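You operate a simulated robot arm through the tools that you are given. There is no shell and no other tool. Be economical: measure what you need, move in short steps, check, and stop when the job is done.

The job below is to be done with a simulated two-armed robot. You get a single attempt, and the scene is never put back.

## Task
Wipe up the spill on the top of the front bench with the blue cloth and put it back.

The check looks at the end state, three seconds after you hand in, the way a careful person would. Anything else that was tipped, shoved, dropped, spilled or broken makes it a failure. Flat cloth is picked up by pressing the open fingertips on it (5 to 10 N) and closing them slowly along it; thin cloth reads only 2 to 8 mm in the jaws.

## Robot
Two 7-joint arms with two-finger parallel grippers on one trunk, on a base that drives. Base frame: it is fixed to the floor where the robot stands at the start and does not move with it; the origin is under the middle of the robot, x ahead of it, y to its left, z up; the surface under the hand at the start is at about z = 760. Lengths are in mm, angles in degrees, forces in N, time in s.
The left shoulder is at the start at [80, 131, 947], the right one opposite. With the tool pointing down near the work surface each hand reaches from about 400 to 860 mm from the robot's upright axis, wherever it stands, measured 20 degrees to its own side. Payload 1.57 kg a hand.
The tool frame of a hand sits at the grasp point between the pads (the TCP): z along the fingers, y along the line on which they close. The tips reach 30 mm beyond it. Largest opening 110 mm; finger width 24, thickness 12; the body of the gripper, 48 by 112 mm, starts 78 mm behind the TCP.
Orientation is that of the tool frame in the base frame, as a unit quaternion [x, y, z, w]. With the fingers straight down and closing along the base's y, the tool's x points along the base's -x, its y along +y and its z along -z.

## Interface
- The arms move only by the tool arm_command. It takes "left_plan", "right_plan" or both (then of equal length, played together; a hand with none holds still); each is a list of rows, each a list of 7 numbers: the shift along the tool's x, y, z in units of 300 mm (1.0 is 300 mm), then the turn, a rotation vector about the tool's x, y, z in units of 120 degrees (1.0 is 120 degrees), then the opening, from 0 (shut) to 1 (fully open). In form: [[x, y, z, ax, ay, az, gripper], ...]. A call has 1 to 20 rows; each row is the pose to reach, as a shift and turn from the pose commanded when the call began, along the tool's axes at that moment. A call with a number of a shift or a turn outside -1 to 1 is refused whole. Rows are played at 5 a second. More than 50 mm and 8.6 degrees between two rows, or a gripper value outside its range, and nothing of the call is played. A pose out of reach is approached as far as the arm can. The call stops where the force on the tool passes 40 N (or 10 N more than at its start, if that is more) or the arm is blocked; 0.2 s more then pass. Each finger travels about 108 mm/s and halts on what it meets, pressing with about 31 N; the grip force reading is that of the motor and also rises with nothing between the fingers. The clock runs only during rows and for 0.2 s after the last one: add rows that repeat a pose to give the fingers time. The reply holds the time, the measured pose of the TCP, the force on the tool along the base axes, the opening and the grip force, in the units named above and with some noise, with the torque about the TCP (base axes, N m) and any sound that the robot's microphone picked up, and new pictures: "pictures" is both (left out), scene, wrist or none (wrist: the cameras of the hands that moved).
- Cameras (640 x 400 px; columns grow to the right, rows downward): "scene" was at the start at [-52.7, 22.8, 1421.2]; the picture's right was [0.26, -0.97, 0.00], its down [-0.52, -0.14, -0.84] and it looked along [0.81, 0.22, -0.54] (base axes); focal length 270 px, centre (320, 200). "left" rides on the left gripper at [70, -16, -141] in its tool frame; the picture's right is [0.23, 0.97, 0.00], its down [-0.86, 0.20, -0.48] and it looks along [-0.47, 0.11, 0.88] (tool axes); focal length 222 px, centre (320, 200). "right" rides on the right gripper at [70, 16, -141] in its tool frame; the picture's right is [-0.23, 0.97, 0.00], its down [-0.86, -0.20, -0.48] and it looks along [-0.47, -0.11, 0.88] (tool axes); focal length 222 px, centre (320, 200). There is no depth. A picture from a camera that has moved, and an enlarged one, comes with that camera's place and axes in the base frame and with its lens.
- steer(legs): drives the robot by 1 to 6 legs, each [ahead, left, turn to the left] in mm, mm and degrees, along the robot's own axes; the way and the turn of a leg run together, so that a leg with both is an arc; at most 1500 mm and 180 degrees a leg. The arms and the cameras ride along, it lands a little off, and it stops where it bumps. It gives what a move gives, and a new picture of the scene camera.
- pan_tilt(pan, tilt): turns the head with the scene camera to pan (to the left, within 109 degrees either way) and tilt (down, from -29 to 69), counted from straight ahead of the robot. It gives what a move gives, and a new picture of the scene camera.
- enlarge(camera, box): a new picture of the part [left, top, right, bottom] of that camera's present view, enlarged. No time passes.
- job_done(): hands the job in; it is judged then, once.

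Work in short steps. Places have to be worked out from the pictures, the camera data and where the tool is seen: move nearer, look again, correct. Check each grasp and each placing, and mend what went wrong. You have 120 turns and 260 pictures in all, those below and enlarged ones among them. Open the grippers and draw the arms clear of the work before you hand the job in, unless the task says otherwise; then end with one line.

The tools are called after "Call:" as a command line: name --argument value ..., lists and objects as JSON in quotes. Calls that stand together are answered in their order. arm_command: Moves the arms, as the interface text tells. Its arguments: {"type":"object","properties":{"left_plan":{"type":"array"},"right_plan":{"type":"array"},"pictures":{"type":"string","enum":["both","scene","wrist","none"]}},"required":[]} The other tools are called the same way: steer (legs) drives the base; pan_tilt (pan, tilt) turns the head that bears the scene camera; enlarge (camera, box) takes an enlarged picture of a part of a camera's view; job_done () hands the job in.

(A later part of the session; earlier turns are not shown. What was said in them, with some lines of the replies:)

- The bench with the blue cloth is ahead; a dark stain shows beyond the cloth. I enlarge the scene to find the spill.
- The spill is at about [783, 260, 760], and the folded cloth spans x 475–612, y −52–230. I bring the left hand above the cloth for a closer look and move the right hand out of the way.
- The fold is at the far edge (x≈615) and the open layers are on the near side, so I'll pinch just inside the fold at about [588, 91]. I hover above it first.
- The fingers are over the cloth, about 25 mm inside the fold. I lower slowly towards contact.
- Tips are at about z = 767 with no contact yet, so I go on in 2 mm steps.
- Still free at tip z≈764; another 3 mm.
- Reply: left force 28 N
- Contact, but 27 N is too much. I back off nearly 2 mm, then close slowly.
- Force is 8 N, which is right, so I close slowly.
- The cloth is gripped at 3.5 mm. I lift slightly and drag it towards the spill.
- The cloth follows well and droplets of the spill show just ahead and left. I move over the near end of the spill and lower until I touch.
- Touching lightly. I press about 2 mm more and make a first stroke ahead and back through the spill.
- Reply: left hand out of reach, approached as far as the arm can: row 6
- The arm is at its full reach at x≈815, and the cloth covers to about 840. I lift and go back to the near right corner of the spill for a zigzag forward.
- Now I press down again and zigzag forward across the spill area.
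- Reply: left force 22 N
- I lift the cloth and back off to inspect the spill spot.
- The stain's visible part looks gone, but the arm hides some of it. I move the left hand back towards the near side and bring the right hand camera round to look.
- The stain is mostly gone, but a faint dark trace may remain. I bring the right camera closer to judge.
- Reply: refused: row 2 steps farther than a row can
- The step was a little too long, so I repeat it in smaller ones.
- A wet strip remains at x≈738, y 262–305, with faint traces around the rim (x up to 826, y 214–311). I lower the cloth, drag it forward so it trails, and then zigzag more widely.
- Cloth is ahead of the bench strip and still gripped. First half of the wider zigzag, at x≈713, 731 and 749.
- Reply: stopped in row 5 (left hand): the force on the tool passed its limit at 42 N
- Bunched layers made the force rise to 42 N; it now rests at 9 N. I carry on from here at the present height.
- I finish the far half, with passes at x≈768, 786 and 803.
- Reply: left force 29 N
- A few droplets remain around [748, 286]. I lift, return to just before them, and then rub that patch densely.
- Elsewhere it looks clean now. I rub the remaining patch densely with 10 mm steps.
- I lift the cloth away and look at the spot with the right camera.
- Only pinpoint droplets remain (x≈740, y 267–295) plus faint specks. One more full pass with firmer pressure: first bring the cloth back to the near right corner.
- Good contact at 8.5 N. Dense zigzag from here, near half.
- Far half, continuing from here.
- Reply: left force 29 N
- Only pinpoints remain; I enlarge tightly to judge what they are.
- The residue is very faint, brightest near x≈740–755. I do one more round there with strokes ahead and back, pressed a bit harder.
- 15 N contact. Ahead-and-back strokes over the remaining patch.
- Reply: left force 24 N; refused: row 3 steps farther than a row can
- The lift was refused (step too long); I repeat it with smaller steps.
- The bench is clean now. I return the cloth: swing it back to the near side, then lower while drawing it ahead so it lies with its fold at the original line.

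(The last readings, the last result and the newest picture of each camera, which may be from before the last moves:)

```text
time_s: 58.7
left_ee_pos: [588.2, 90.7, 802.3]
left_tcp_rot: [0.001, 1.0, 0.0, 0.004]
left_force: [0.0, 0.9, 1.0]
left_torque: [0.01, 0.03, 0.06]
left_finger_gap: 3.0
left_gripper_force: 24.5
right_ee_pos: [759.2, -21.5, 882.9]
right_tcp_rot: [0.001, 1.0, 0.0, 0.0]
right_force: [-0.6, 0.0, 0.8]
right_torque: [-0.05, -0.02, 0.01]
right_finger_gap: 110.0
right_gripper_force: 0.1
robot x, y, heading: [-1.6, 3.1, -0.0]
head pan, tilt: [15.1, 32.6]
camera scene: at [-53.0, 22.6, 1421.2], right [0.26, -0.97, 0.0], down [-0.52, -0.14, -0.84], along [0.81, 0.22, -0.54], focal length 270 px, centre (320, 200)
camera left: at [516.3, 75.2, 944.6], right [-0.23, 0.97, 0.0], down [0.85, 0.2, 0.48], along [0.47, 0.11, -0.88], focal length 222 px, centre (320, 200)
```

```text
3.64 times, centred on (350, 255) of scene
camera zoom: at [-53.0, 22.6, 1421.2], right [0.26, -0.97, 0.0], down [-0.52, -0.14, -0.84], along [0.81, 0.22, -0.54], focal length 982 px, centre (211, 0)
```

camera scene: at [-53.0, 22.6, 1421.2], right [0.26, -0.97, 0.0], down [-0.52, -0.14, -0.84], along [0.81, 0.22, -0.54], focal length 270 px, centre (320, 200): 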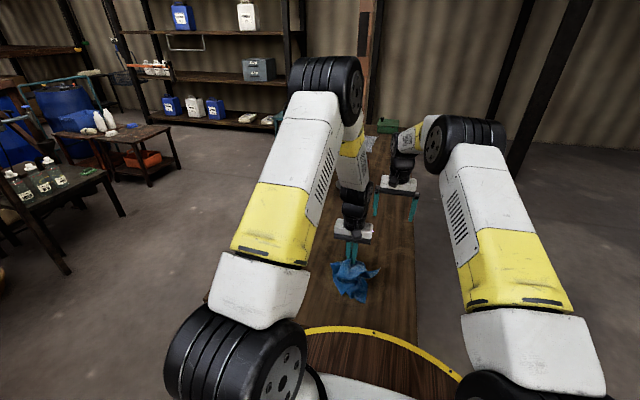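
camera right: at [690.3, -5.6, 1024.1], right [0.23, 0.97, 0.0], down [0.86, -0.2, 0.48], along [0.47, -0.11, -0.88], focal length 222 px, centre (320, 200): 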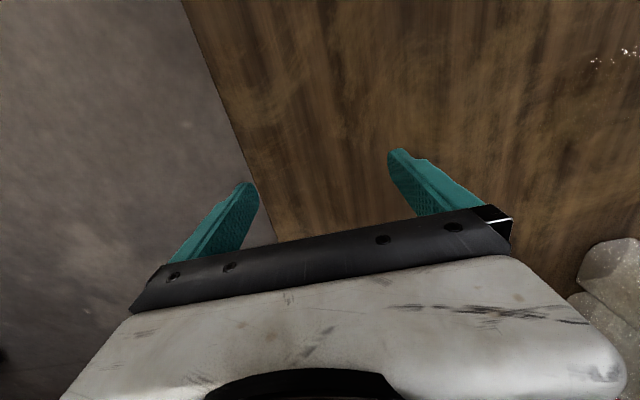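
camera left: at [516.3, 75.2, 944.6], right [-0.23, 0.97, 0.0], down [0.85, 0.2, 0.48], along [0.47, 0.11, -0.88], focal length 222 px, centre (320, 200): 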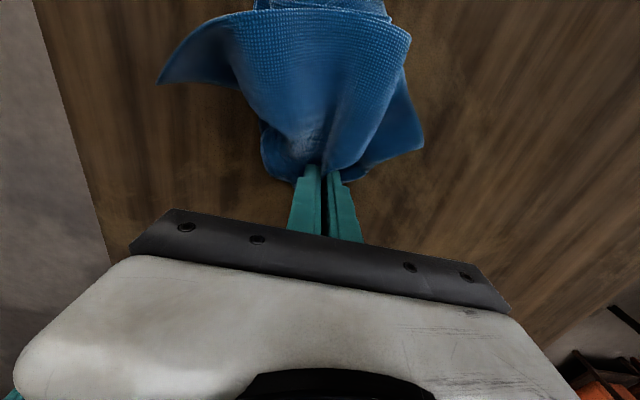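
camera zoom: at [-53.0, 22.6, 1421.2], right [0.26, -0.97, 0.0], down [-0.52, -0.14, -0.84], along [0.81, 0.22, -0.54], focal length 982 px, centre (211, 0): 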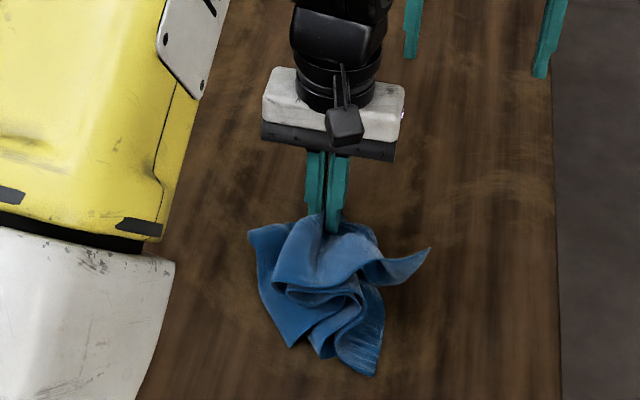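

The cloth is back in place but bunched. I lower to light contact and open slowly so it spreads, then look at how to straighten it; the right hand goes back out of the way.

Call:
arm_command --left_plan '[[0, 0, 0.015, 0, 0, 0, 0], [0, 0, 0.025, 0, 0, 0, 0], [0, 0, 0.025, 0, 0, 0, 0.1], [0, 0, 0.025, 0, 0, 0, 0.2], [0, 0, 0.025, 0, 0, 0, 0.3], [0, 0, 0.025, 0, 0, 0, 0.4], [0, 0, 0.025, 0, 0, 0, 0.5], [0, 0, 0.025, 0, 0, 0, 0.6], [0, 0, 0.025, 0, 0, 0, 0.7], [0, 0, 0.025, 0, 0, 0, 0.8], [0, 0, 0.025, 0, 0, 0, 0.8]]' --right_plan '[[0, -0.05, 0, 0, 0, 0, 1], [0, -0.15, -0.05, 0, 0, 0, 1], [0, -0.25, -0.1, 0, 0, 0, 1], [0.05, -0.35, -0.1, 0, 0, 0, 1], [0.1, -0.45, -0.1, 0, 0, 0, 1], [0.1, -0.45, -0.1, 0, 0, 0, 1], [0.1, -0.45, -0.1, 0, 0, 0, 1], [0.1, -0.45, -0.1, 0, 0, 0, 1], [0.1, -0.45, -0.1, 0, 0, 0, 1], [0.1, -0.45, -0.1, 0, 0, 0, 1], [0.1, -0.45, -0.1, 0, 0, 0, 1]]' --pictures "none"

Call:
arm_command --left_plan '[[0, 0, -0.1, 0, 0, 0, 0.8], [0, 0, -0.2, 0, 0, 0, 0.8], [0, 0, -0.35, 0, 0, 0, 0.8], [-0.1, 0, -0.45, 0, 0, 0, 0.8], [-0.2, 0, -0.45, 0, 0, 0, 0.8]]' --pictures "both"

Call:
enlarge --camera "scene" --box '[290, 200, 410, 310]'

```text
time_s: 61.1
left_ee_pos: [587.6, 92.1, 795.3]
left_tcp_rot: [0.001, 1.0, -0.002, 0.004]
left_force: [-0.4, -1.2, 1.7]
left_torque: [0.02, -0.02, 0.0]
left_finger_gap: 86.9
left_gripper_force: 0.0
right_ee_pos: [731.7, -158.7, 913.0]
right_tcp_rot: [0.0, 1.0, -0.001, 0.0]
right_force: [0.6, -0.1, 0.1]
right_torque: [-0.01, 0.0, 0.0]
right_finger_gap: 110.1
right_gripper_force: 0.2
robot x, y, heading: [3.7, 1.2, 0.1]
head pan, tilt: [15.1, 32.6]
```

```text
time_s: 62.3
left_ee_pos: [647.2, 92.6, 932.5]
left_tcp_rot: [0.0, 1.0, -0.001, 0.002]
left_force: [-1.3, -0.3, -0.6]
left_torque: [0.0, 0.0, -0.02]
left_finger_gap: 88.0
left_gripper_force: 0.0
right_ee_pos: [730.8, -158.1, 912.6]
right_tcp_rot: [0.001, 1.0, 0.0, 0.0]
right_force: [-0.6, 0.9, -0.1]
right_torque: [-0.02, -0.02, -0.01]
right_finger_gap: 109.9
right_gripper_force: 0.0
robot x, y, heading: [-1.0, 0.4, 0.2]
head pan, tilt: [15.1, 32.6]
camera scene: at [-52.9, 22.6, 1421.2], right [0.26, -0.97, 0.0], down [-0.52, -0.14, -0.84], along [0.81, 0.22, -0.54], focal length 270 px, centre (320, 200)
camera left: at [576.0, 77.0, 1074.9], right [-0.23, 0.97, 0.0], down [0.85, 0.2, 0.48], along [0.47, 0.11, -0.88], focal length 222 px, centre (320, 200)
```

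scene: 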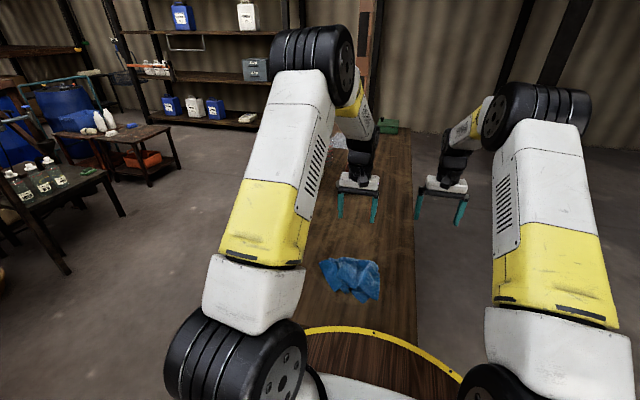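
left: 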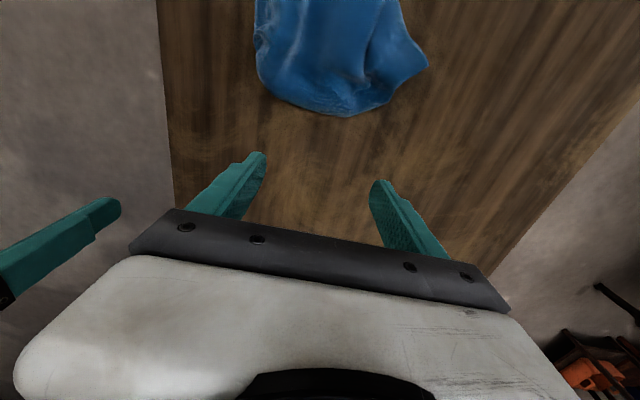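

```text
3.64 times, centred on (350, 255) of scene
camera zoom: at [-52.9, 22.6, 1421.2], right [0.26, -0.97, 0.0], down [-0.52, -0.14, -0.84], along [0.81, 0.22, -0.54], focal length 982 px, centre (211, 0)
```

zoom: 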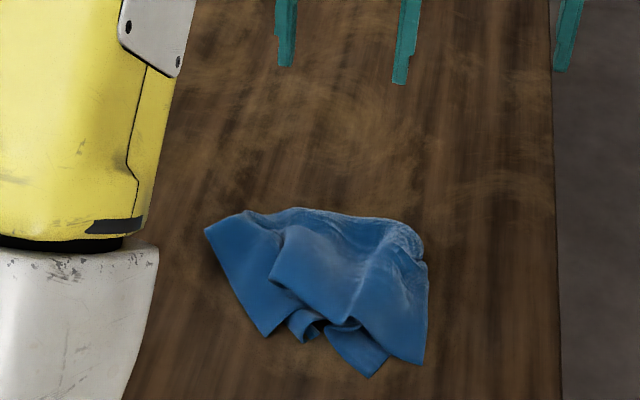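

The cloth sits within its old footprint, centred right, but it is contracted. I'll pinch it near both sides with both hands and pull it gently apart; first hover.

Call:
arm_command --left_plan '[[0.053, 0.06, 0.05, 0, 0, 0, 0.6], [0.106, 0.12, 0.1, 0, 0, 0, 0.5], [0.16, 0.18, 0.15, 0, 0, 0, 0.4], [0.21, 0.24, 0.2, 0, 0, 0, 0.4], [0.27, 0.24, 0.27, 0, 0, 0, 0.4], [0.317, 0.24, 0.34, 0, 0, 0, 0.4]]' --right_plan '[[0.087, 0.099, 0.046, 0, 0, 0, 0.8], [0.173, 0.198, 0.092, 0, 0, 0, 0.6], [0.26, 0.296, 0.138, 0, 0, 0, 0.5], [0.347, 0.395, 0.184, 0, 0, 0, 0.4], [0.433, 0.494, 0.23, 0, 0, 0, 0.4], [0.52, 0.593, 0.277, 0, 0, 0, 0.4]]' --pictures "both"

Call:
enlarge --camera "scene" --box '[290, 200, 410, 310]'

```text
time_s: 63.7
left_ee_pos: [552.7, 164.9, 828.6]
left_tcp_rot: [0.001, 1.0, -0.001, 0.003]
left_force: [0.4, -0.4, 0.1]
left_torque: [0.02, 0.01, -0.01]
left_finger_gap: 43.8
left_gripper_force: 0.0
right_ee_pos: [574.7, 20.2, 829.9]
right_tcp_rot: [0.001, 1.0, 0.001, 0.0]
right_force: [0.4, 0.7, 0.1]
right_torque: [0.04, 0.01, 0.02]
right_finger_gap: 44.1
right_gripper_force: 0.0
robot x, y, heading: [0.6, -4.0, -0.3]
head pan, tilt: [15.1, 32.6]
camera scene: at [-52.6, 22.3, 1421.2], right [0.26, -0.97, 0.0], down [-0.52, -0.14, -0.84], along [0.81, 0.22, -0.54], focal length 270 px, centre (320, 200)
camera right: at [505.2, 36.8, 971.2], right [0.23, 0.97, 0.0], down [0.85, -0.2, 0.48], along [0.47, -0.11, -0.88], focal length 222 px, centre (320, 200)
camera left: at [481.3, 148.5, 970.5], right [-0.23, 0.97, 0.0], down [0.85, 0.2, 0.48], along [0.47, 0.11, -0.88], focal length 222 px, centre (320, 200)
```

scene: 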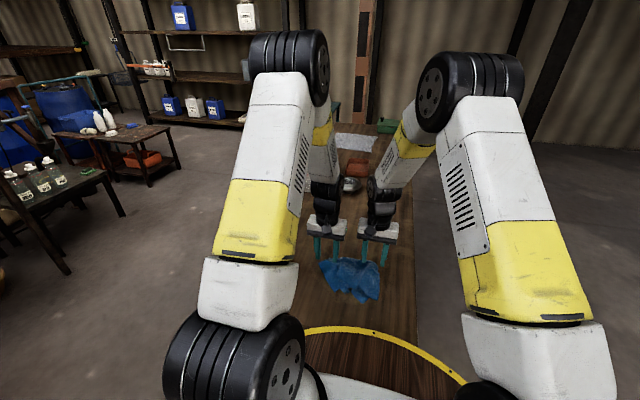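
right: 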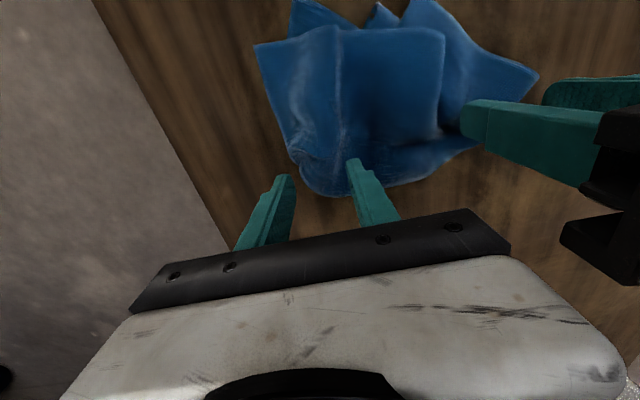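
left: 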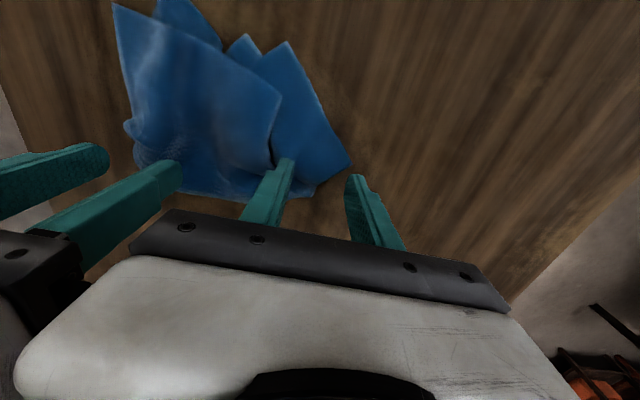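

```text
3.64 times, centred on (350, 255) of scene
camera zoom: at [-52.6, 22.3, 1421.2], right [0.26, -0.97, 0.0], down [-0.52, -0.14, -0.84], along [0.81, 0.22, -0.54], focal length 982 px, centre (211, 0)
```

zoom: 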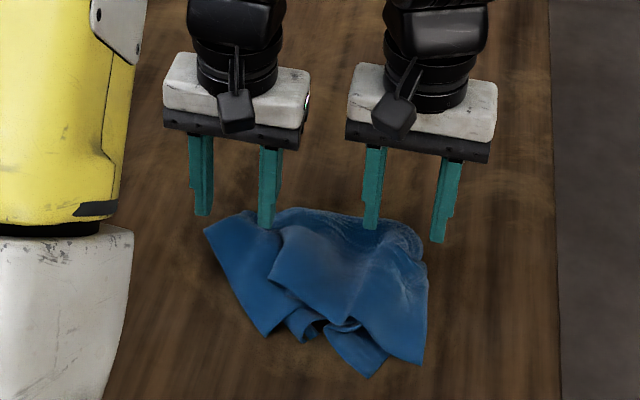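

Left fingers are nearly off the corner and the right's outer finger is at the edge. I shift both slightly inward and lower to just above contact.

Call:
arm_command --left_plan '[[0.03, -0.01, 0.03, 0, 0, 0, 0.4], [0.03, -0.01, 0.07, 0, 0, 0, 0.4], [0.03, -0.01, 0.1, 0, 0, 0, 0.4], [0.03, -0.01, 0.115, 0, 0, 0, 0.4]]' --right_plan '[[0.02, 0.03, 0.03, 0, 0, 0, 0.4], [0.02, 0.03, 0.07, 0, 0, 0, 0.4], [0.02, 0.03, 0.1, 0, 0, 0, 0.4], [0.02, 0.03, 0.115, 0, 0, 0, 0.4]]' --pictures "none"

```text
time_s: 64.7
left_ee_pos: [542.7, 161.2, 794.7]
left_tcp_rot: [0.0, 1.0, -0.001, 0.003]
left_force: [-0.3, 0.5, 0.5]
left_torque: [-0.01, -0.02, 0.02]
left_finger_gap: 43.9
left_gripper_force: 0.0
right_ee_pos: [566.6, 29.7, 794.5]
right_tcp_rot: [0.0, 1.0, 0.0, 0.0]
right_force: [0.5, 0.4, 2.3]
right_torque: [-0.02, 0.01, 0.01]
right_finger_gap: 43.9
right_gripper_force: 0.1
robot x, y, heading: [5.5, -1.2, -0.2]
head pan, tilt: [15.1, 32.6]
```

Right just touches, left is free. I lower a little more.

Call:
arm_command --left_plan '[[0, 0, 0.006, 0, 0, 0, 0.4], [0, 0, 0.01, 0, 0, 0, 0.4], [0, 0, 0.01, 0, 0, 0, 0.4]]' --right_plan '[[0, 0, 0.003, 0, 0, 0, 0.4], [0, 0, 0.006, 0, 0, 0, 0.4], [0, 0, 0.006, 0, 0, 0, 0.4]]' --pictures "none"

```text
time_s: 65.5
left_ee_pos: [543.3, 160.5, 791.0]
left_tcp_rot: [0.001, 1.0, -0.001, 0.003]
left_force: [-7.3, -0.3, 26.6]
left_torque: [-0.68, 0.17, -0.16]
left_finger_gap: 44.0
left_gripper_force: 0.1
right_ee_pos: [567.2, 29.7, 793.8]
right_tcp_rot: [0.001, 1.0, 0.0, 0.001]
right_force: [3.0, -0.6, 10.7]
right_torque: [-0.2, -0.05, 0.05]
right_finger_gap: 43.6
right_gripper_force: 0.0
robot x, y, heading: [-0.8, 0.4, -0.3]
head pan, tilt: [15.1, 32.6]
```

Left presses too hard (27 N), so I raise it a bit, then close both slowly.

Call:
arm_command --left_plan '[[0, 0, -0.006, 0, 0, 0, 0.4], [0, 0, -0.006, 0, 0, 0, 0.35], [0, 0, -0.006, 0, 0, 0, 0.3], [0, 0, -0.006, 0, 0, 0, 0.25], [0, 0, -0.006, 0, 0, 0, 0.2], [0, 0, -0.006, 0, 0, 0, 0.15], [0, 0, -0.006, 0, 0, 0, 0.1], [0, 0, -0.006, 0, 0, 0, 0.05], [0, 0, -0.006, 0, 0, 0, 0], [0, 0, -0.006, 0, 0, 0, 0], [0, 0, -0.006, 0, 0, 0, 0]]' --right_plan '[[0, 0, 0, 0, 0, 0, 0.4], [0, 0, 0, 0, 0, 0, 0.35], [0, 0, 0, 0, 0, 0, 0.3], [0, 0, 0, 0, 0, 0, 0.25], [0, 0, 0, 0, 0, 0, 0.2], [0, 0, 0, 0, 0, 0, 0.15], [0, 0, 0, 0, 0, 0, 0.1], [0, 0, 0, 0, 0, 0, 0.05], [0, 0, 0, 0, 0, 0, 0], [0, 0, 0, 0, 0, 0, 0], [0, 0, 0, 0, 0, 0, 0]]' --pictures "wrist"

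Call:
enlarge --camera "scene" --box '[290, 200, 410, 310]'

```text
time_s: 67.9
left_ee_pos: [543.4, 161.9, 794.2]
left_tcp_rot: [0.001, 1.0, -0.001, 0.004]
left_force: [1.2, -1.7, 13.2]
left_torque: [-0.12, 0.01, -0.02]
left_finger_gap: 3.5
left_gripper_force: 24.6
right_ee_pos: [565.6, 29.3, 792.6]
right_tcp_rot: [-0.001, 1.0, 0.001, 0.0]
right_force: [-2.1, -4.1, 23.0]
right_torque: [-0.29, 0.08, -0.04]
right_finger_gap: 7.6
right_gripper_force: 26.8
robot x, y, heading: [-0.5, -0.1, -0.1]
head pan, tilt: [15.1, 32.6]
camera right: at [497.5, 45.2, 935.3], right [0.23, 0.97, 0.0], down [0.85, -0.2, 0.48], along [0.47, -0.11, -0.88], focal length 222 px, centre (320, 200)
camera left: at [471.7, 144.9, 935.1], right [-0.23, 0.97, 0.0], down [0.85, 0.2, 0.48], along [0.47, 0.11, -0.87], focal length 222 px, centre (320, 200)
```

right: 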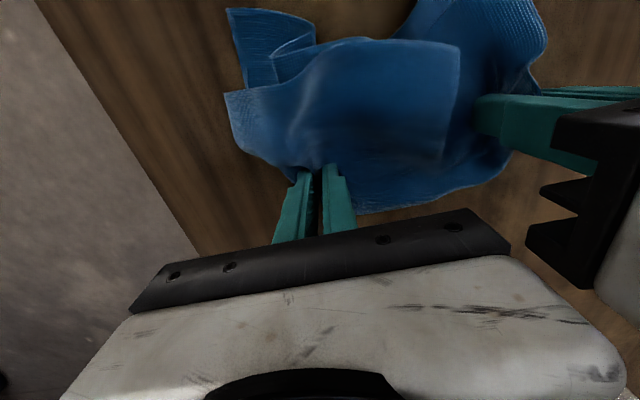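
left: 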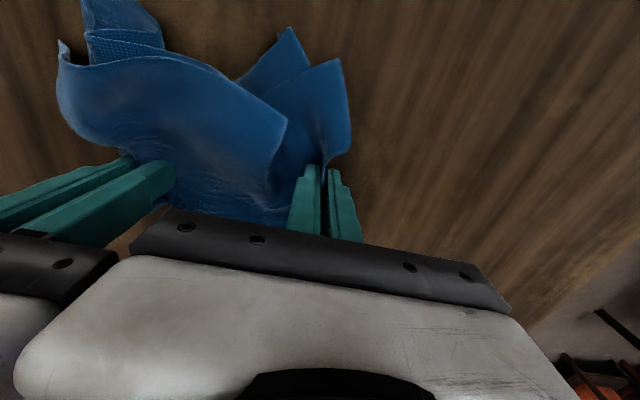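

```text
3.64 times, centred on (350, 255) of scene
camera zoom: at [-53.7, 22.4, 1421.2], right [0.26, -0.97, 0.0], down [-0.52, -0.14, -0.84], along [0.81, 0.22, -0.54], focal length 982 px, centre (211, 0)
```

zoom: 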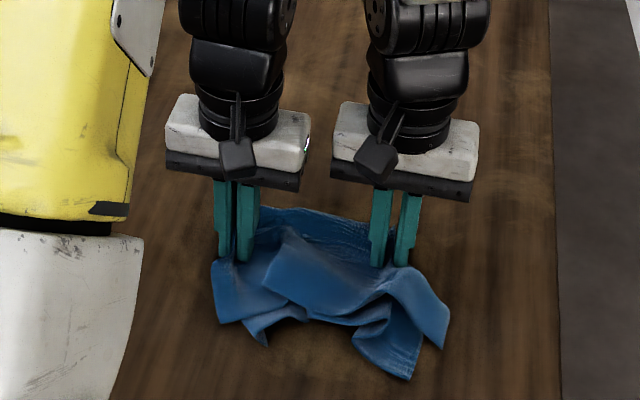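

Both hands hold the cloth. I lift it and draw the hands apart gently.

Call:
arm_command --left_plan '[[0, 0, -0.1, 0, 0, 0, 0], [-0.02, 0.02, -0.2, 0, 0, 0, 0], [-0.04, 0.05, -0.3, 0, 0, 0, 0], [-0.07, 0.08, -0.36, 0, 0, 0, 0], [-0.07, 0.1, -0.36, 0, 0, 0, 0]]' --right_plan '[[0, 0, -0.1, 0, 0, 0, 0], [0, -0.02, -0.2, 0, 0, 0, 0], [0, -0.05, -0.3, 0, 0, 0, 0], [0, -0.08, -0.36, 0, 0, 0, 0], [0, -0.1, -0.36, 0, 0, 0, 0]]' --pictures "both"

Call:
enlarge --camera "scene" --box '[290, 200, 410, 310]'

```text
time_s: 69.1
left_ee_pos: [562.4, 186.9, 900.2]
left_tcp_rot: [0.003, 1.0, -0.003, 0.003]
left_force: [-2.6, -32.6, -0.7]
left_torque: [-1.01, 0.08, -0.4]
left_finger_gap: 5.4
left_gripper_force: 25.2
right_ee_pos: [566.8, 2.8, 899.7]
right_tcp_rot: [-0.001, 1.0, 0.003, 0.001]
right_force: [1.4, 32.9, 0.2]
right_torque: [1.07, -0.05, -0.05]
right_finger_gap: 7.4
right_gripper_force: 26.8
robot x, y, heading: [-2.3, 2.5, -0.1]
head pan, tilt: [15.1, 32.6]
camera scene: at [-52.7, 22.7, 1421.2], right [0.26, -0.97, 0.0], down [-0.52, -0.14, -0.84], along [0.81, 0.22, -0.54], focal length 270 px, centre (320, 200)
camera right: at [498.2, 18.4, 1042.1], right [0.23, 0.97, 0.0], down [0.85, -0.2, 0.48], along [0.47, -0.1, -0.88], focal length 222 px, centre (320, 200)
camera left: at [491.3, 171.3, 1042.0], right [-0.22, 0.98, -0.01], down [0.85, 0.2, 0.48], along [0.47, 0.1, -0.88], focal length 222 px, centre (320, 200)
```

scene: 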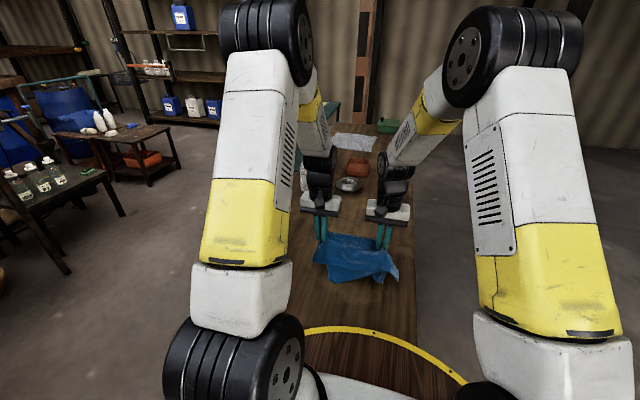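
right: 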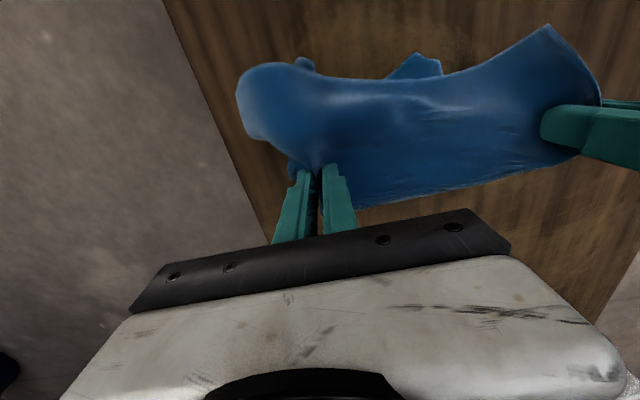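
left: 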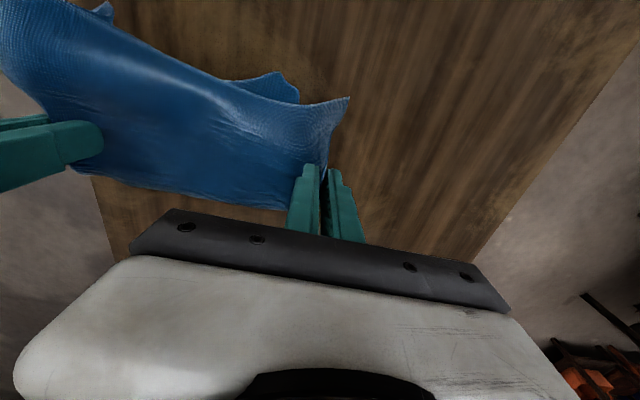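

```text
3.64 times, centred on (350, 255) of scene
camera zoom: at [-52.7, 22.7, 1421.2], right [0.26, -0.97, 0.0], down [-0.52, -0.14, -0.84], along [0.81, 0.22, -0.54], focal length 982 px, centre (211, 0)
```

zoom: 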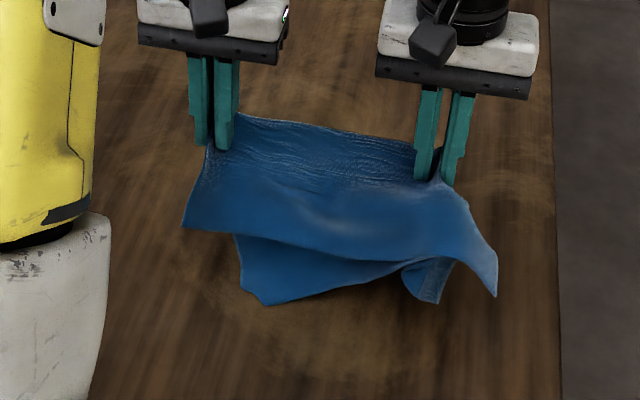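

The cloth now hangs spread out flat between both hands. I relax the tension a little, back off towards the near side, then lower while drawing ahead to lay it out.

Call:
arm_command --left_plan '[[0, -0.012, 0, 0, 0, 0, 0], [0.08, -0.02, 0, 0, 0, 0, 0], [0.16, -0.026, 0, 0, 0, 0, 0], [0.26, -0.026, 0.02, 0, 0, 0, 0], [0.26, -0.026, 0.1, 0, 0, 0, 0], [0.22, -0.026, 0.16, 0, 0, 0, 0], [0.15, -0.026, 0.22, 0, 0, 0, 0], [0.08, -0.026, 0.27, 0, 0, 0, 0], [0.01, -0.026, 0.31, 0, 0, 0, 0], [-0.06, -0.026, 0.34, 0, 0, 0, 0]]' --right_plan '[[0, 0.012, 0, 0, 0, 0, 0], [0.08, 0.004, 0, 0, 0, 0, 0], [0.17, -0.002, 0, 0, 0, 0, 0], [0.27, -0.002, 0.02, 0, 0, 0, 0], [0.27, -0.002, 0.1, 0, 0, 0, 0], [0.23, -0.002, 0.16, 0, 0, 0, 0], [0.16, -0.002, 0.22, 0, 0, 0, 0], [0.09, -0.002, 0.27, 0, 0, 0, 0], [0.02, -0.002, 0.31, 0, 0, 0, 0], [-0.05, -0.002, 0.34, 0, 0, 0, 0]]' --pictures "both"

Call:
enlarge --camera "scene" --box '[290, 200, 410, 310]'

```text
time_s: 71.3
left_ee_pos: [581.7, 179.9, 798.0]
left_tcp_rot: [0.001, 1.0, -0.002, 0.003]
left_force: [-2.9, -26.1, 1.0]
left_torque: [-0.73, 0.05, -0.33]
left_finger_gap: 4.2
left_gripper_force: 24.9
right_ee_pos: [580.8, 0.5, 798.0]
right_tcp_rot: [0.0, 1.0, 0.001, 0.0]
right_force: [1.6, 25.8, 1.1]
right_torque: [0.77, -0.1, -0.06]
right_finger_gap: 7.3
right_gripper_force: 26.6
robot x, y, heading: [-1.8, -4.4, -0.1]
head pan, tilt: [15.1, 32.6]
camera scene: at [-53.3, 22.6, 1421.2], right [0.26, -0.97, 0.0], down [-0.52, -0.14, -0.84], along [0.81, 0.22, -0.54], focal length 270 px, centre (320, 200)
camera right: at [512.4, 15.8, 939.9], right [0.23, 0.97, 0.0], down [0.86, -0.2, 0.48], along [0.47, -0.11, -0.88], focal length 222 px, centre (320, 200)
camera left: at [510.2, 164.8, 941.1], right [-0.22, 0.97, -0.01], down [0.85, 0.2, 0.48], along [0.47, 0.1, -0.88], focal length 222 px, centre (320, 200)
```

scene: 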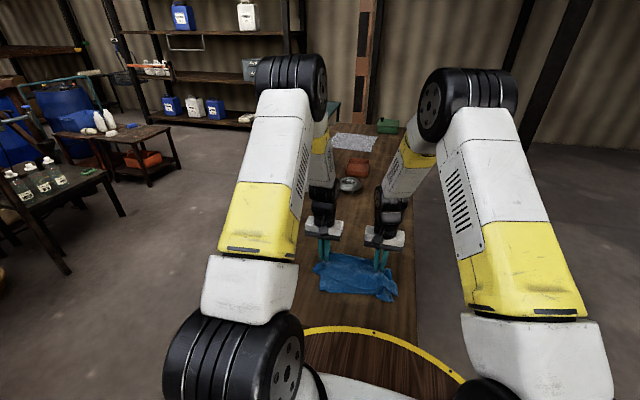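
right: 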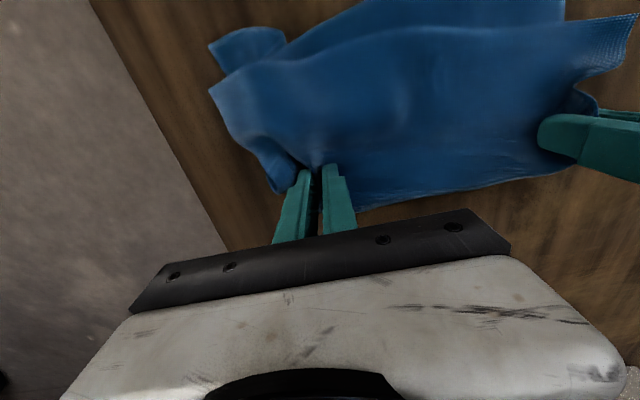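
left: 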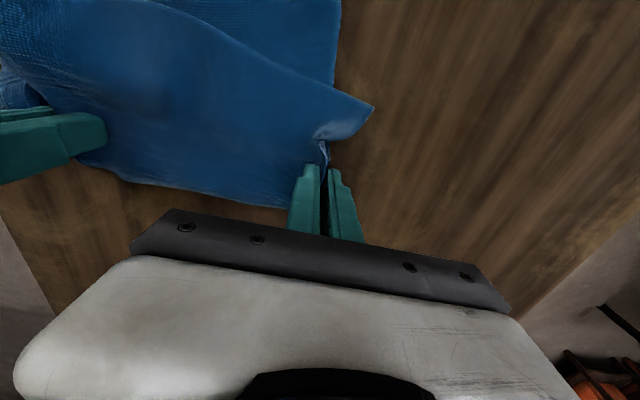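

```text
3.64 times, centred on (350, 255) of scene
camera zoom: at [-53.3, 22.6, 1421.2], right [0.26, -0.97, 0.0], down [-0.52, -0.14, -0.84], along [0.81, 0.22, -0.54], focal length 982 px, centre (211, 0)
```

zoom: 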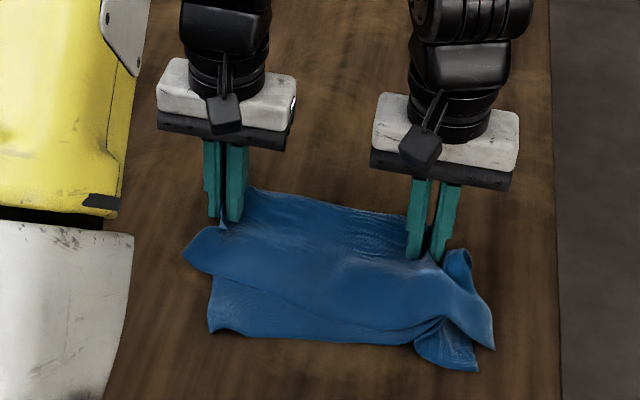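

Nicely laid out within its old outline. I ease the tension, lower slightly, and open both hands slowly.

Call:
arm_command --left_plan '[[0, -0.015, 0.005, 0, 0, 0, 0], [0, -0.03, 0.008, 0, 0, 0, 0], [0, -0.03, 0.008, 0, 0, 0, 0.05], [0, -0.03, 0.008, 0, 0, 0, 0.1], [0, -0.03, 0.008, 0, 0, 0, 0.17], [0, -0.03, 0.008, 0, 0, 0, 0.25], [0, -0.03, 0.008, 0, 0, 0, 0.33], [0, -0.03, 0.008, 0, 0, 0, 0.4], [0, -0.03, 0.008, 0, 0, 0, 0.4]]' --right_plan '[[0, 0.015, 0.005, 0, 0, 0, 0], [0, 0.03, 0.008, 0, 0, 0, 0], [0, 0.03, 0.008, 0, 0, 0, 0.05], [0, 0.03, 0.008, 0, 0, 0, 0.1], [0, 0.03, 0.008, 0, 0, 0, 0.17], [0, 0.03, 0.008, 0, 0, 0, 0.25], [0, 0.03, 0.008, 0, 0, 0, 0.33], [0, 0.03, 0.008, 0, 0, 0, 0.4], [0, 0.03, 0.008, 0, 0, 0, 0.4]]' --pictures "none"

Call:
arm_command --left_plan '[[0, 0, -0.04, 0, 0, 0, 0.4], [0, 0, -0.12, 0, 0, 0, 0.4], [0, 0, -0.25, 0, 0, 0, 0.4], [-0.08, 0.08, -0.35, 0, 0, 0, 0.4], [-0.1, 0.2, -0.45, 0, 0, 0, 0.4]]' --right_plan '[[0, 0, -0.04, 0, 0, 0, 0.4], [0, 0, -0.12, 0, 0, 0, 0.4], [0, 0, -0.25, 0, 0, 0, 0.4], [-0.08, -0.08, -0.35, 0, 0, 0, 0.4], [-0.1, -0.2, -0.45, 0, 0, 0, 0.4]]' --pictures "both"

Call:
enlarge --camera "scene" --box '[290, 200, 410, 310]'

```text
time_s: 73.3
left_ee_pos: [582.4, 173.7, 795.4]
left_tcp_rot: [0.001, 1.0, 0.0, 0.003]
left_force: [0.0, -0.8, 0.3]
left_torque: [0.01, -0.01, -0.01]
left_finger_gap: 44.2
left_gripper_force: 0.0
right_ee_pos: [582.4, 7.2, 797.0]
right_tcp_rot: [0.001, 1.0, 0.0, 0.001]
right_force: [1.0, -0.9, 0.7]
right_torque: [0.02, -0.02, 0.0]
right_finger_gap: 43.8
right_gripper_force: 0.2
robot x, y, heading: [-0.3, -7.0, 0.0]
head pan, tilt: [15.1, 32.6]
```

```text
time_s: 74.5
left_ee_pos: [611.2, 233.5, 932.2]
left_tcp_rot: [0.001, 1.0, -0.001, 0.003]
left_force: [0.7, 0.9, 0.0]
left_torque: [0.01, 0.03, 0.01]
left_finger_gap: 44.1
left_gripper_force: 0.0
right_ee_pos: [608.2, -50.9, 931.2]
right_tcp_rot: [-0.001, 1.0, 0.0, 0.0]
right_force: [-0.4, 1.0, 0.3]
right_torque: [0.02, 0.03, -0.02]
right_finger_gap: 43.9
right_gripper_force: 0.1
robot x, y, heading: [-2.6, 1.4, 0.0]
head pan, tilt: [15.1, 32.6]
camera scene: at [-52.4, 22.7, 1421.2], right [0.26, -0.97, 0.0], down [-0.52, -0.14, -0.84], along [0.81, 0.22, -0.54], focal length 270 px, centre (320, 200)
camera right: at [539.7, -34.7, 1073.3], right [0.23, 0.97, 0.0], down [0.86, -0.2, 0.48], along [0.47, -0.11, -0.88], focal length 222 px, centre (320, 200)
camera left: at [540.8, 218.1, 1074.6], right [-0.22, 0.97, 0.0], down [0.85, 0.2, 0.48], along [0.47, 0.1, -0.88], focal length 222 px, centre (320, 200)
```

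scene: 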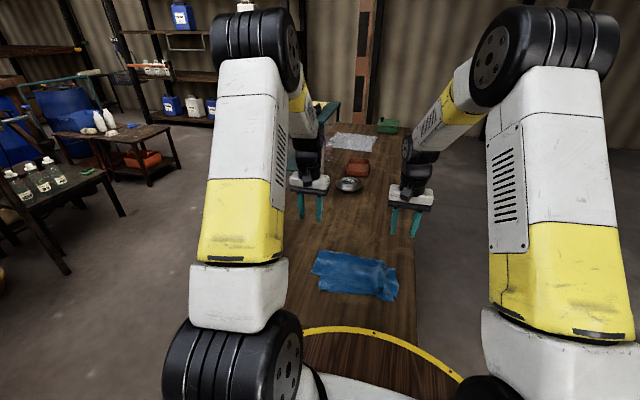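
right: 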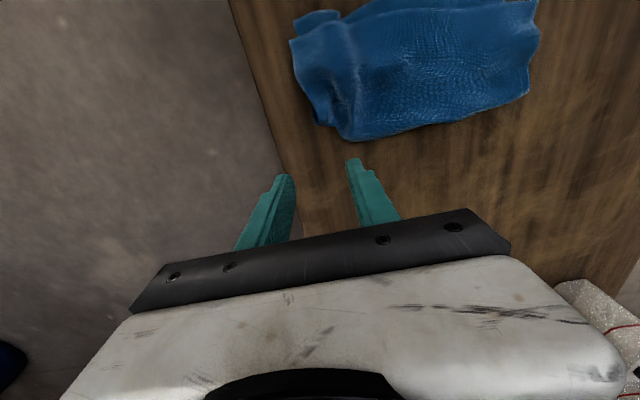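
left: 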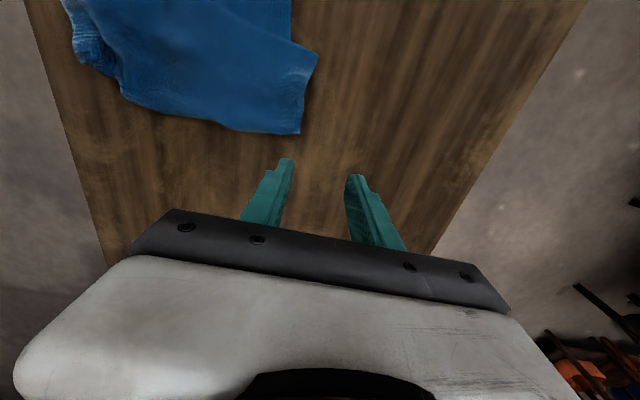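

```text
3.64 times, centred on (350, 255) of scene
camera zoom: at [-52.4, 22.7, 1421.2], right [0.26, -0.97, 0.0], down [-0.52, -0.14, -0.84], along [0.81, 0.22, -0.54], focal length 982 px, centre (211, 0)
```

zoom: 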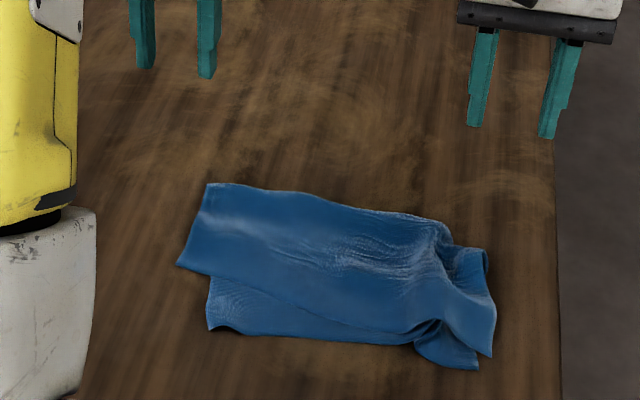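

The cloth is back, nearly in its original outline and flat. I withdraw both arms, opened, for a final check.

Call:
arm_command --left_plan '[[0.09, 0.06, -0.08, 0, 0, 0, 0.6], [0.18, 0.12, -0.15, 0, 0, 0, 1], [0.27, 0.18, -0.22, 0, 0, 0, 1], [0.36, 0.25, -0.29, 0, 0, 0, 1], [0.45, 0.32, -0.36, 0, 0, 0, 1], [0.54, 0.39, -0.43, 0, 0, 0, 1], [0.63, 0.46, -0.5, 0, 0, 0, 1]]' --right_plan '[[0.05, -0.11, -0.03, 0, 0, 0, 0.6], [0.1, -0.22, -0.06, 0, 0, 0, 1], [0.15, -0.33, -0.1, 0, 0, 0, 1], [0.2, -0.44, -0.13, 0, 0, 0, 1], [0.25, -0.55, -0.16, 0, 0, 0, 1], [0.3, -0.66, -0.19, 0, 0, 0, 1], [0.35, -0.76, -0.22, 0, 0, 0, 1]]' --pictures "scene"

Call:
enlarge --camera "scene" --box '[240, 90, 420, 310]'

Call:
enlarge --camera "scene" --box '[280, 180, 380, 250]'

```text
time_s: 76.1
left_ee_pos: [423.8, 371.6, 1079.4]
left_tcp_rot: [0.002, 1.0, -0.002, 0.003]
left_force: [0.7, 0.2, -0.6]
left_torque: [-0.07, 0.03, 0.0]
left_finger_gap: 110.1
left_gripper_force: 0.1
right_ee_pos: [506.8, -278.8, 997.9]
right_tcp_rot: [0.0, 1.0, 0.0, 0.0]
right_force: [-0.3, 0.2, -0.9]
right_torque: [0.03, 0.01, 0.02]
right_finger_gap: 110.1
right_gripper_force: 0.1
robot x, y, heading: [-0.5, -1.2, 0.2]
head pan, tilt: [15.1, 32.6]
camera scene: at [-52.2, 22.8, 1421.3], right [0.26, -0.97, 0.0], down [-0.52, -0.14, -0.84], along [0.81, 0.22, -0.54], focal length 270 px, centre (320, 200)
```

scene: 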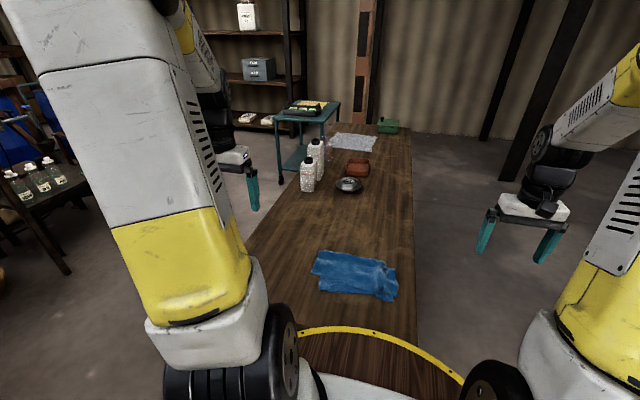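

```text
1.82 times, centred on (330, 200) of scene
camera zoom: at [-52.2, 22.8, 1421.3], right [0.26, -0.97, 0.0], down [-0.52, -0.14, -0.84], along [0.81, 0.22, -0.54], focal length 491 px, centre (302, 200)
```

zoom: 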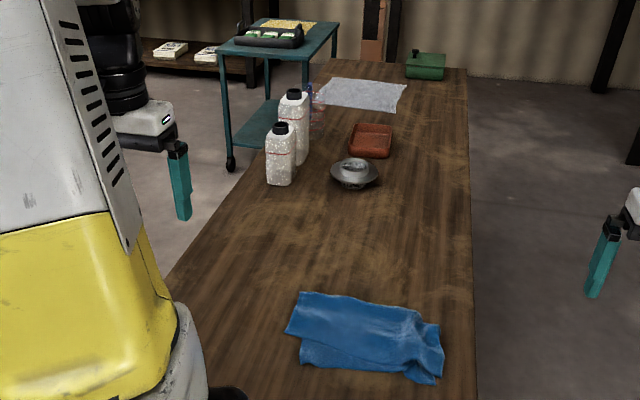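

```text
5.71 times, centred on (330, 215) of scene
camera zoom: at [-52.2, 22.8, 1421.3], right [0.26, -0.97, 0.0], down [-0.52, -0.14, -0.84], along [0.81, 0.22, -0.54], focal length 1543 px, centre (263, 114)
```

zoom: 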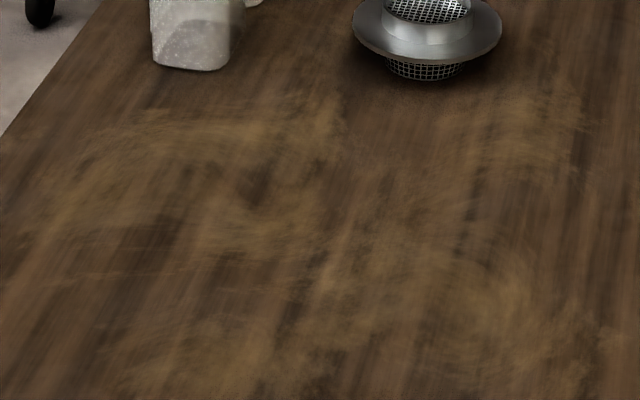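

Everything stands undisturbed. One dark blotch near the spill's far tip needs a closer look to tell grain from residue.

Call:
enlarge --camera "scene" --box '[300, 200, 340, 225]'

Call:
arm_command --right_plan '[[-0.1, 0.1, 0.03, 0, 0, 0, 1], [-0.2, 0.2, 0.06, 0, 0, 0, 1], [-0.3, 0.3, 0.1, 0, 0, 0, 1], [-0.4, 0.4, 0.13, 0, 0, 0, 1], [-0.5, 0.5, 0.16, 0, 0, 0, 1], [-0.6, 0.6, 0.2, 0, 0, 0, 1], [-0.7, 0.7, 0.24, 0, 0, 0, 1], [-0.8, 0.8, 0.28, 0, 0, 0, 1], [-0.84, 0.86, 0.33, 0, 0, 0, 1], [-0.84, 0.92, 0.36, 0, 0, 0, 1]]' --pictures "wrist"

Call:
enlarge --camera "right" --box '[500, 60, 640, 180]'

```text
16.00 times, centred on (320, 212) of scene
camera zoom: at [-52.2, 22.8, 1421.3], right [0.26, -0.97, 0.0], down [-0.52, -0.14, -0.84], along [0.81, 0.22, -0.54], focal length 4320 px, centre (320, 0)
```

zoom: 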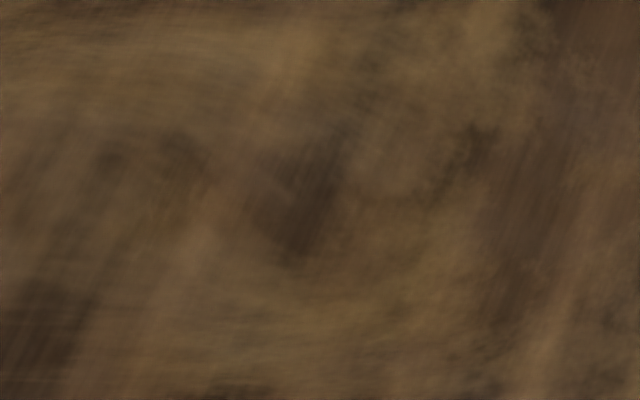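

```text
time_s: 78.3
left_ee_pos: [423.4, 372.2, 1080.5]
left_tcp_rot: [0.001, 1.0, -0.001, 0.003]
left_force: [0.0, -0.7, 0.7]
left_torque: [0.01, 0.01, 0.02]
left_finger_gap: 110.1
left_gripper_force: 0.1
right_ee_pos: [759.2, -3.7, 889.7]
right_tcp_rot: [0.0, 1.0, 0.0, 0.0]
right_force: [-0.7, 0.2, -1.1]
right_torque: [0.0, 0.01, -0.02]
right_finger_gap: 110.2
right_gripper_force: 0.0
robot x, y, heading: [-1.4, 2.3, 0.2]
head pan, tilt: [15.1, 32.6]
camera right: at [691.1, 11.4, 1031.4], right [0.23, 0.97, 0.0], down [0.85, -0.2, 0.48], along [0.47, -0.11, -0.88], focal length 222 px, centre (320, 200)
```

right: 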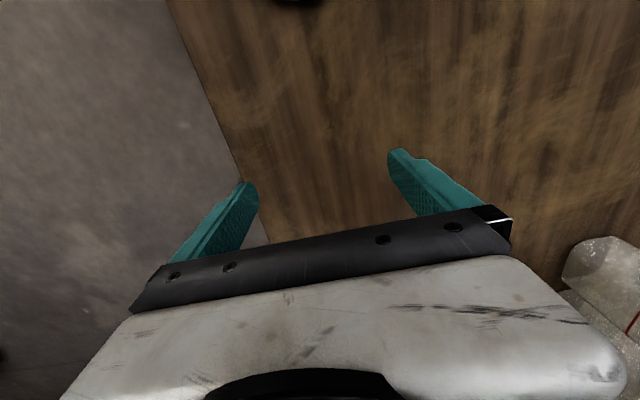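

```text
3.33 times, centred on (570, 120) of right
camera zoom: at [691.1, 11.4, 1031.4], right [0.23, 0.97, 0.0], down [0.85, -0.2, 0.48], along [0.47, -0.11, -0.88], focal length 740 px, centre (-513, 467)
```

zoom: 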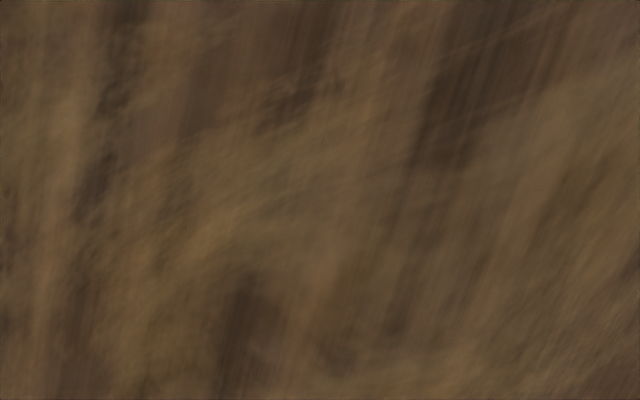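

The blotch is soft-edged wood grain with no sheen, so the bench is clean. I withdraw the right arm again.

Call:
arm_command --right_plan '[[0.04, -0.1, -0.08, 0, 0, 0, 1], [0.12, -0.2, -0.14, 0, 0, 0, 1], [0.22, -0.3, -0.2, 0, 0, 0, 1], [0.32, -0.4, -0.26, 0, 0, 0, 1], [0.42, -0.5, -0.3, 0, 0, 0, 1], [0.52, -0.6, -0.33, 0, 0, 0, 1], [0.62, -0.7, -0.36, 0, 0, 0, 1], [0.72, -0.8, -0.36, 0, 0, 0, 1], [0.8, -0.9, -0.36, 0, 0, 0, 1]]' --pictures "scene"

```text
time_s: 80.3
left_ee_pos: [423.9, 373.0, 1079.4]
left_tcp_rot: [0.001, 1.0, -0.002, 0.004]
left_force: [0.1, 0.2, 0.5]
left_torque: [-0.02, 0.02, 0.0]
left_finger_gap: 110.0
left_gripper_force: 0.1
right_ee_pos: [518.1, -274.7, 998.4]
right_tcp_rot: [0.0, 1.0, 0.0, 0.0]
right_force: [-0.1, -0.9, -0.2]
right_torque: [-0.01, 0.01, -0.02]
right_finger_gap: 110.0
right_gripper_force: 0.2
robot x, y, heading: [0.2, 2.0, -0.0]
head pan, tilt: [15.1, 32.6]
camera scene: at [-52.5, 22.9, 1421.2], right [0.26, -0.97, 0.0], down [-0.52, -0.14, -0.84], along [0.81, 0.22, -0.54], focal length 270 px, centre (320, 200)
```

scene: 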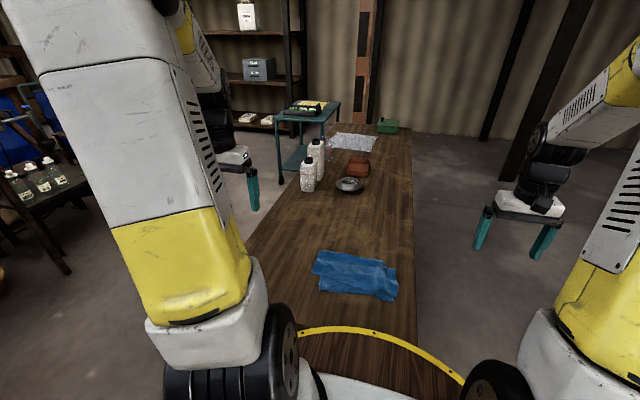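

The spill is gone, the cloth is back, both grippers are open and the arms are clear, so I hand in.

Call:
job_done

```text
The job is handed in.
```

I wiped up the spill on the front bench and laid the blue cloth back within a few centimetres of where it was, slightly wrinkled at its right end. Nothing else looks moved.
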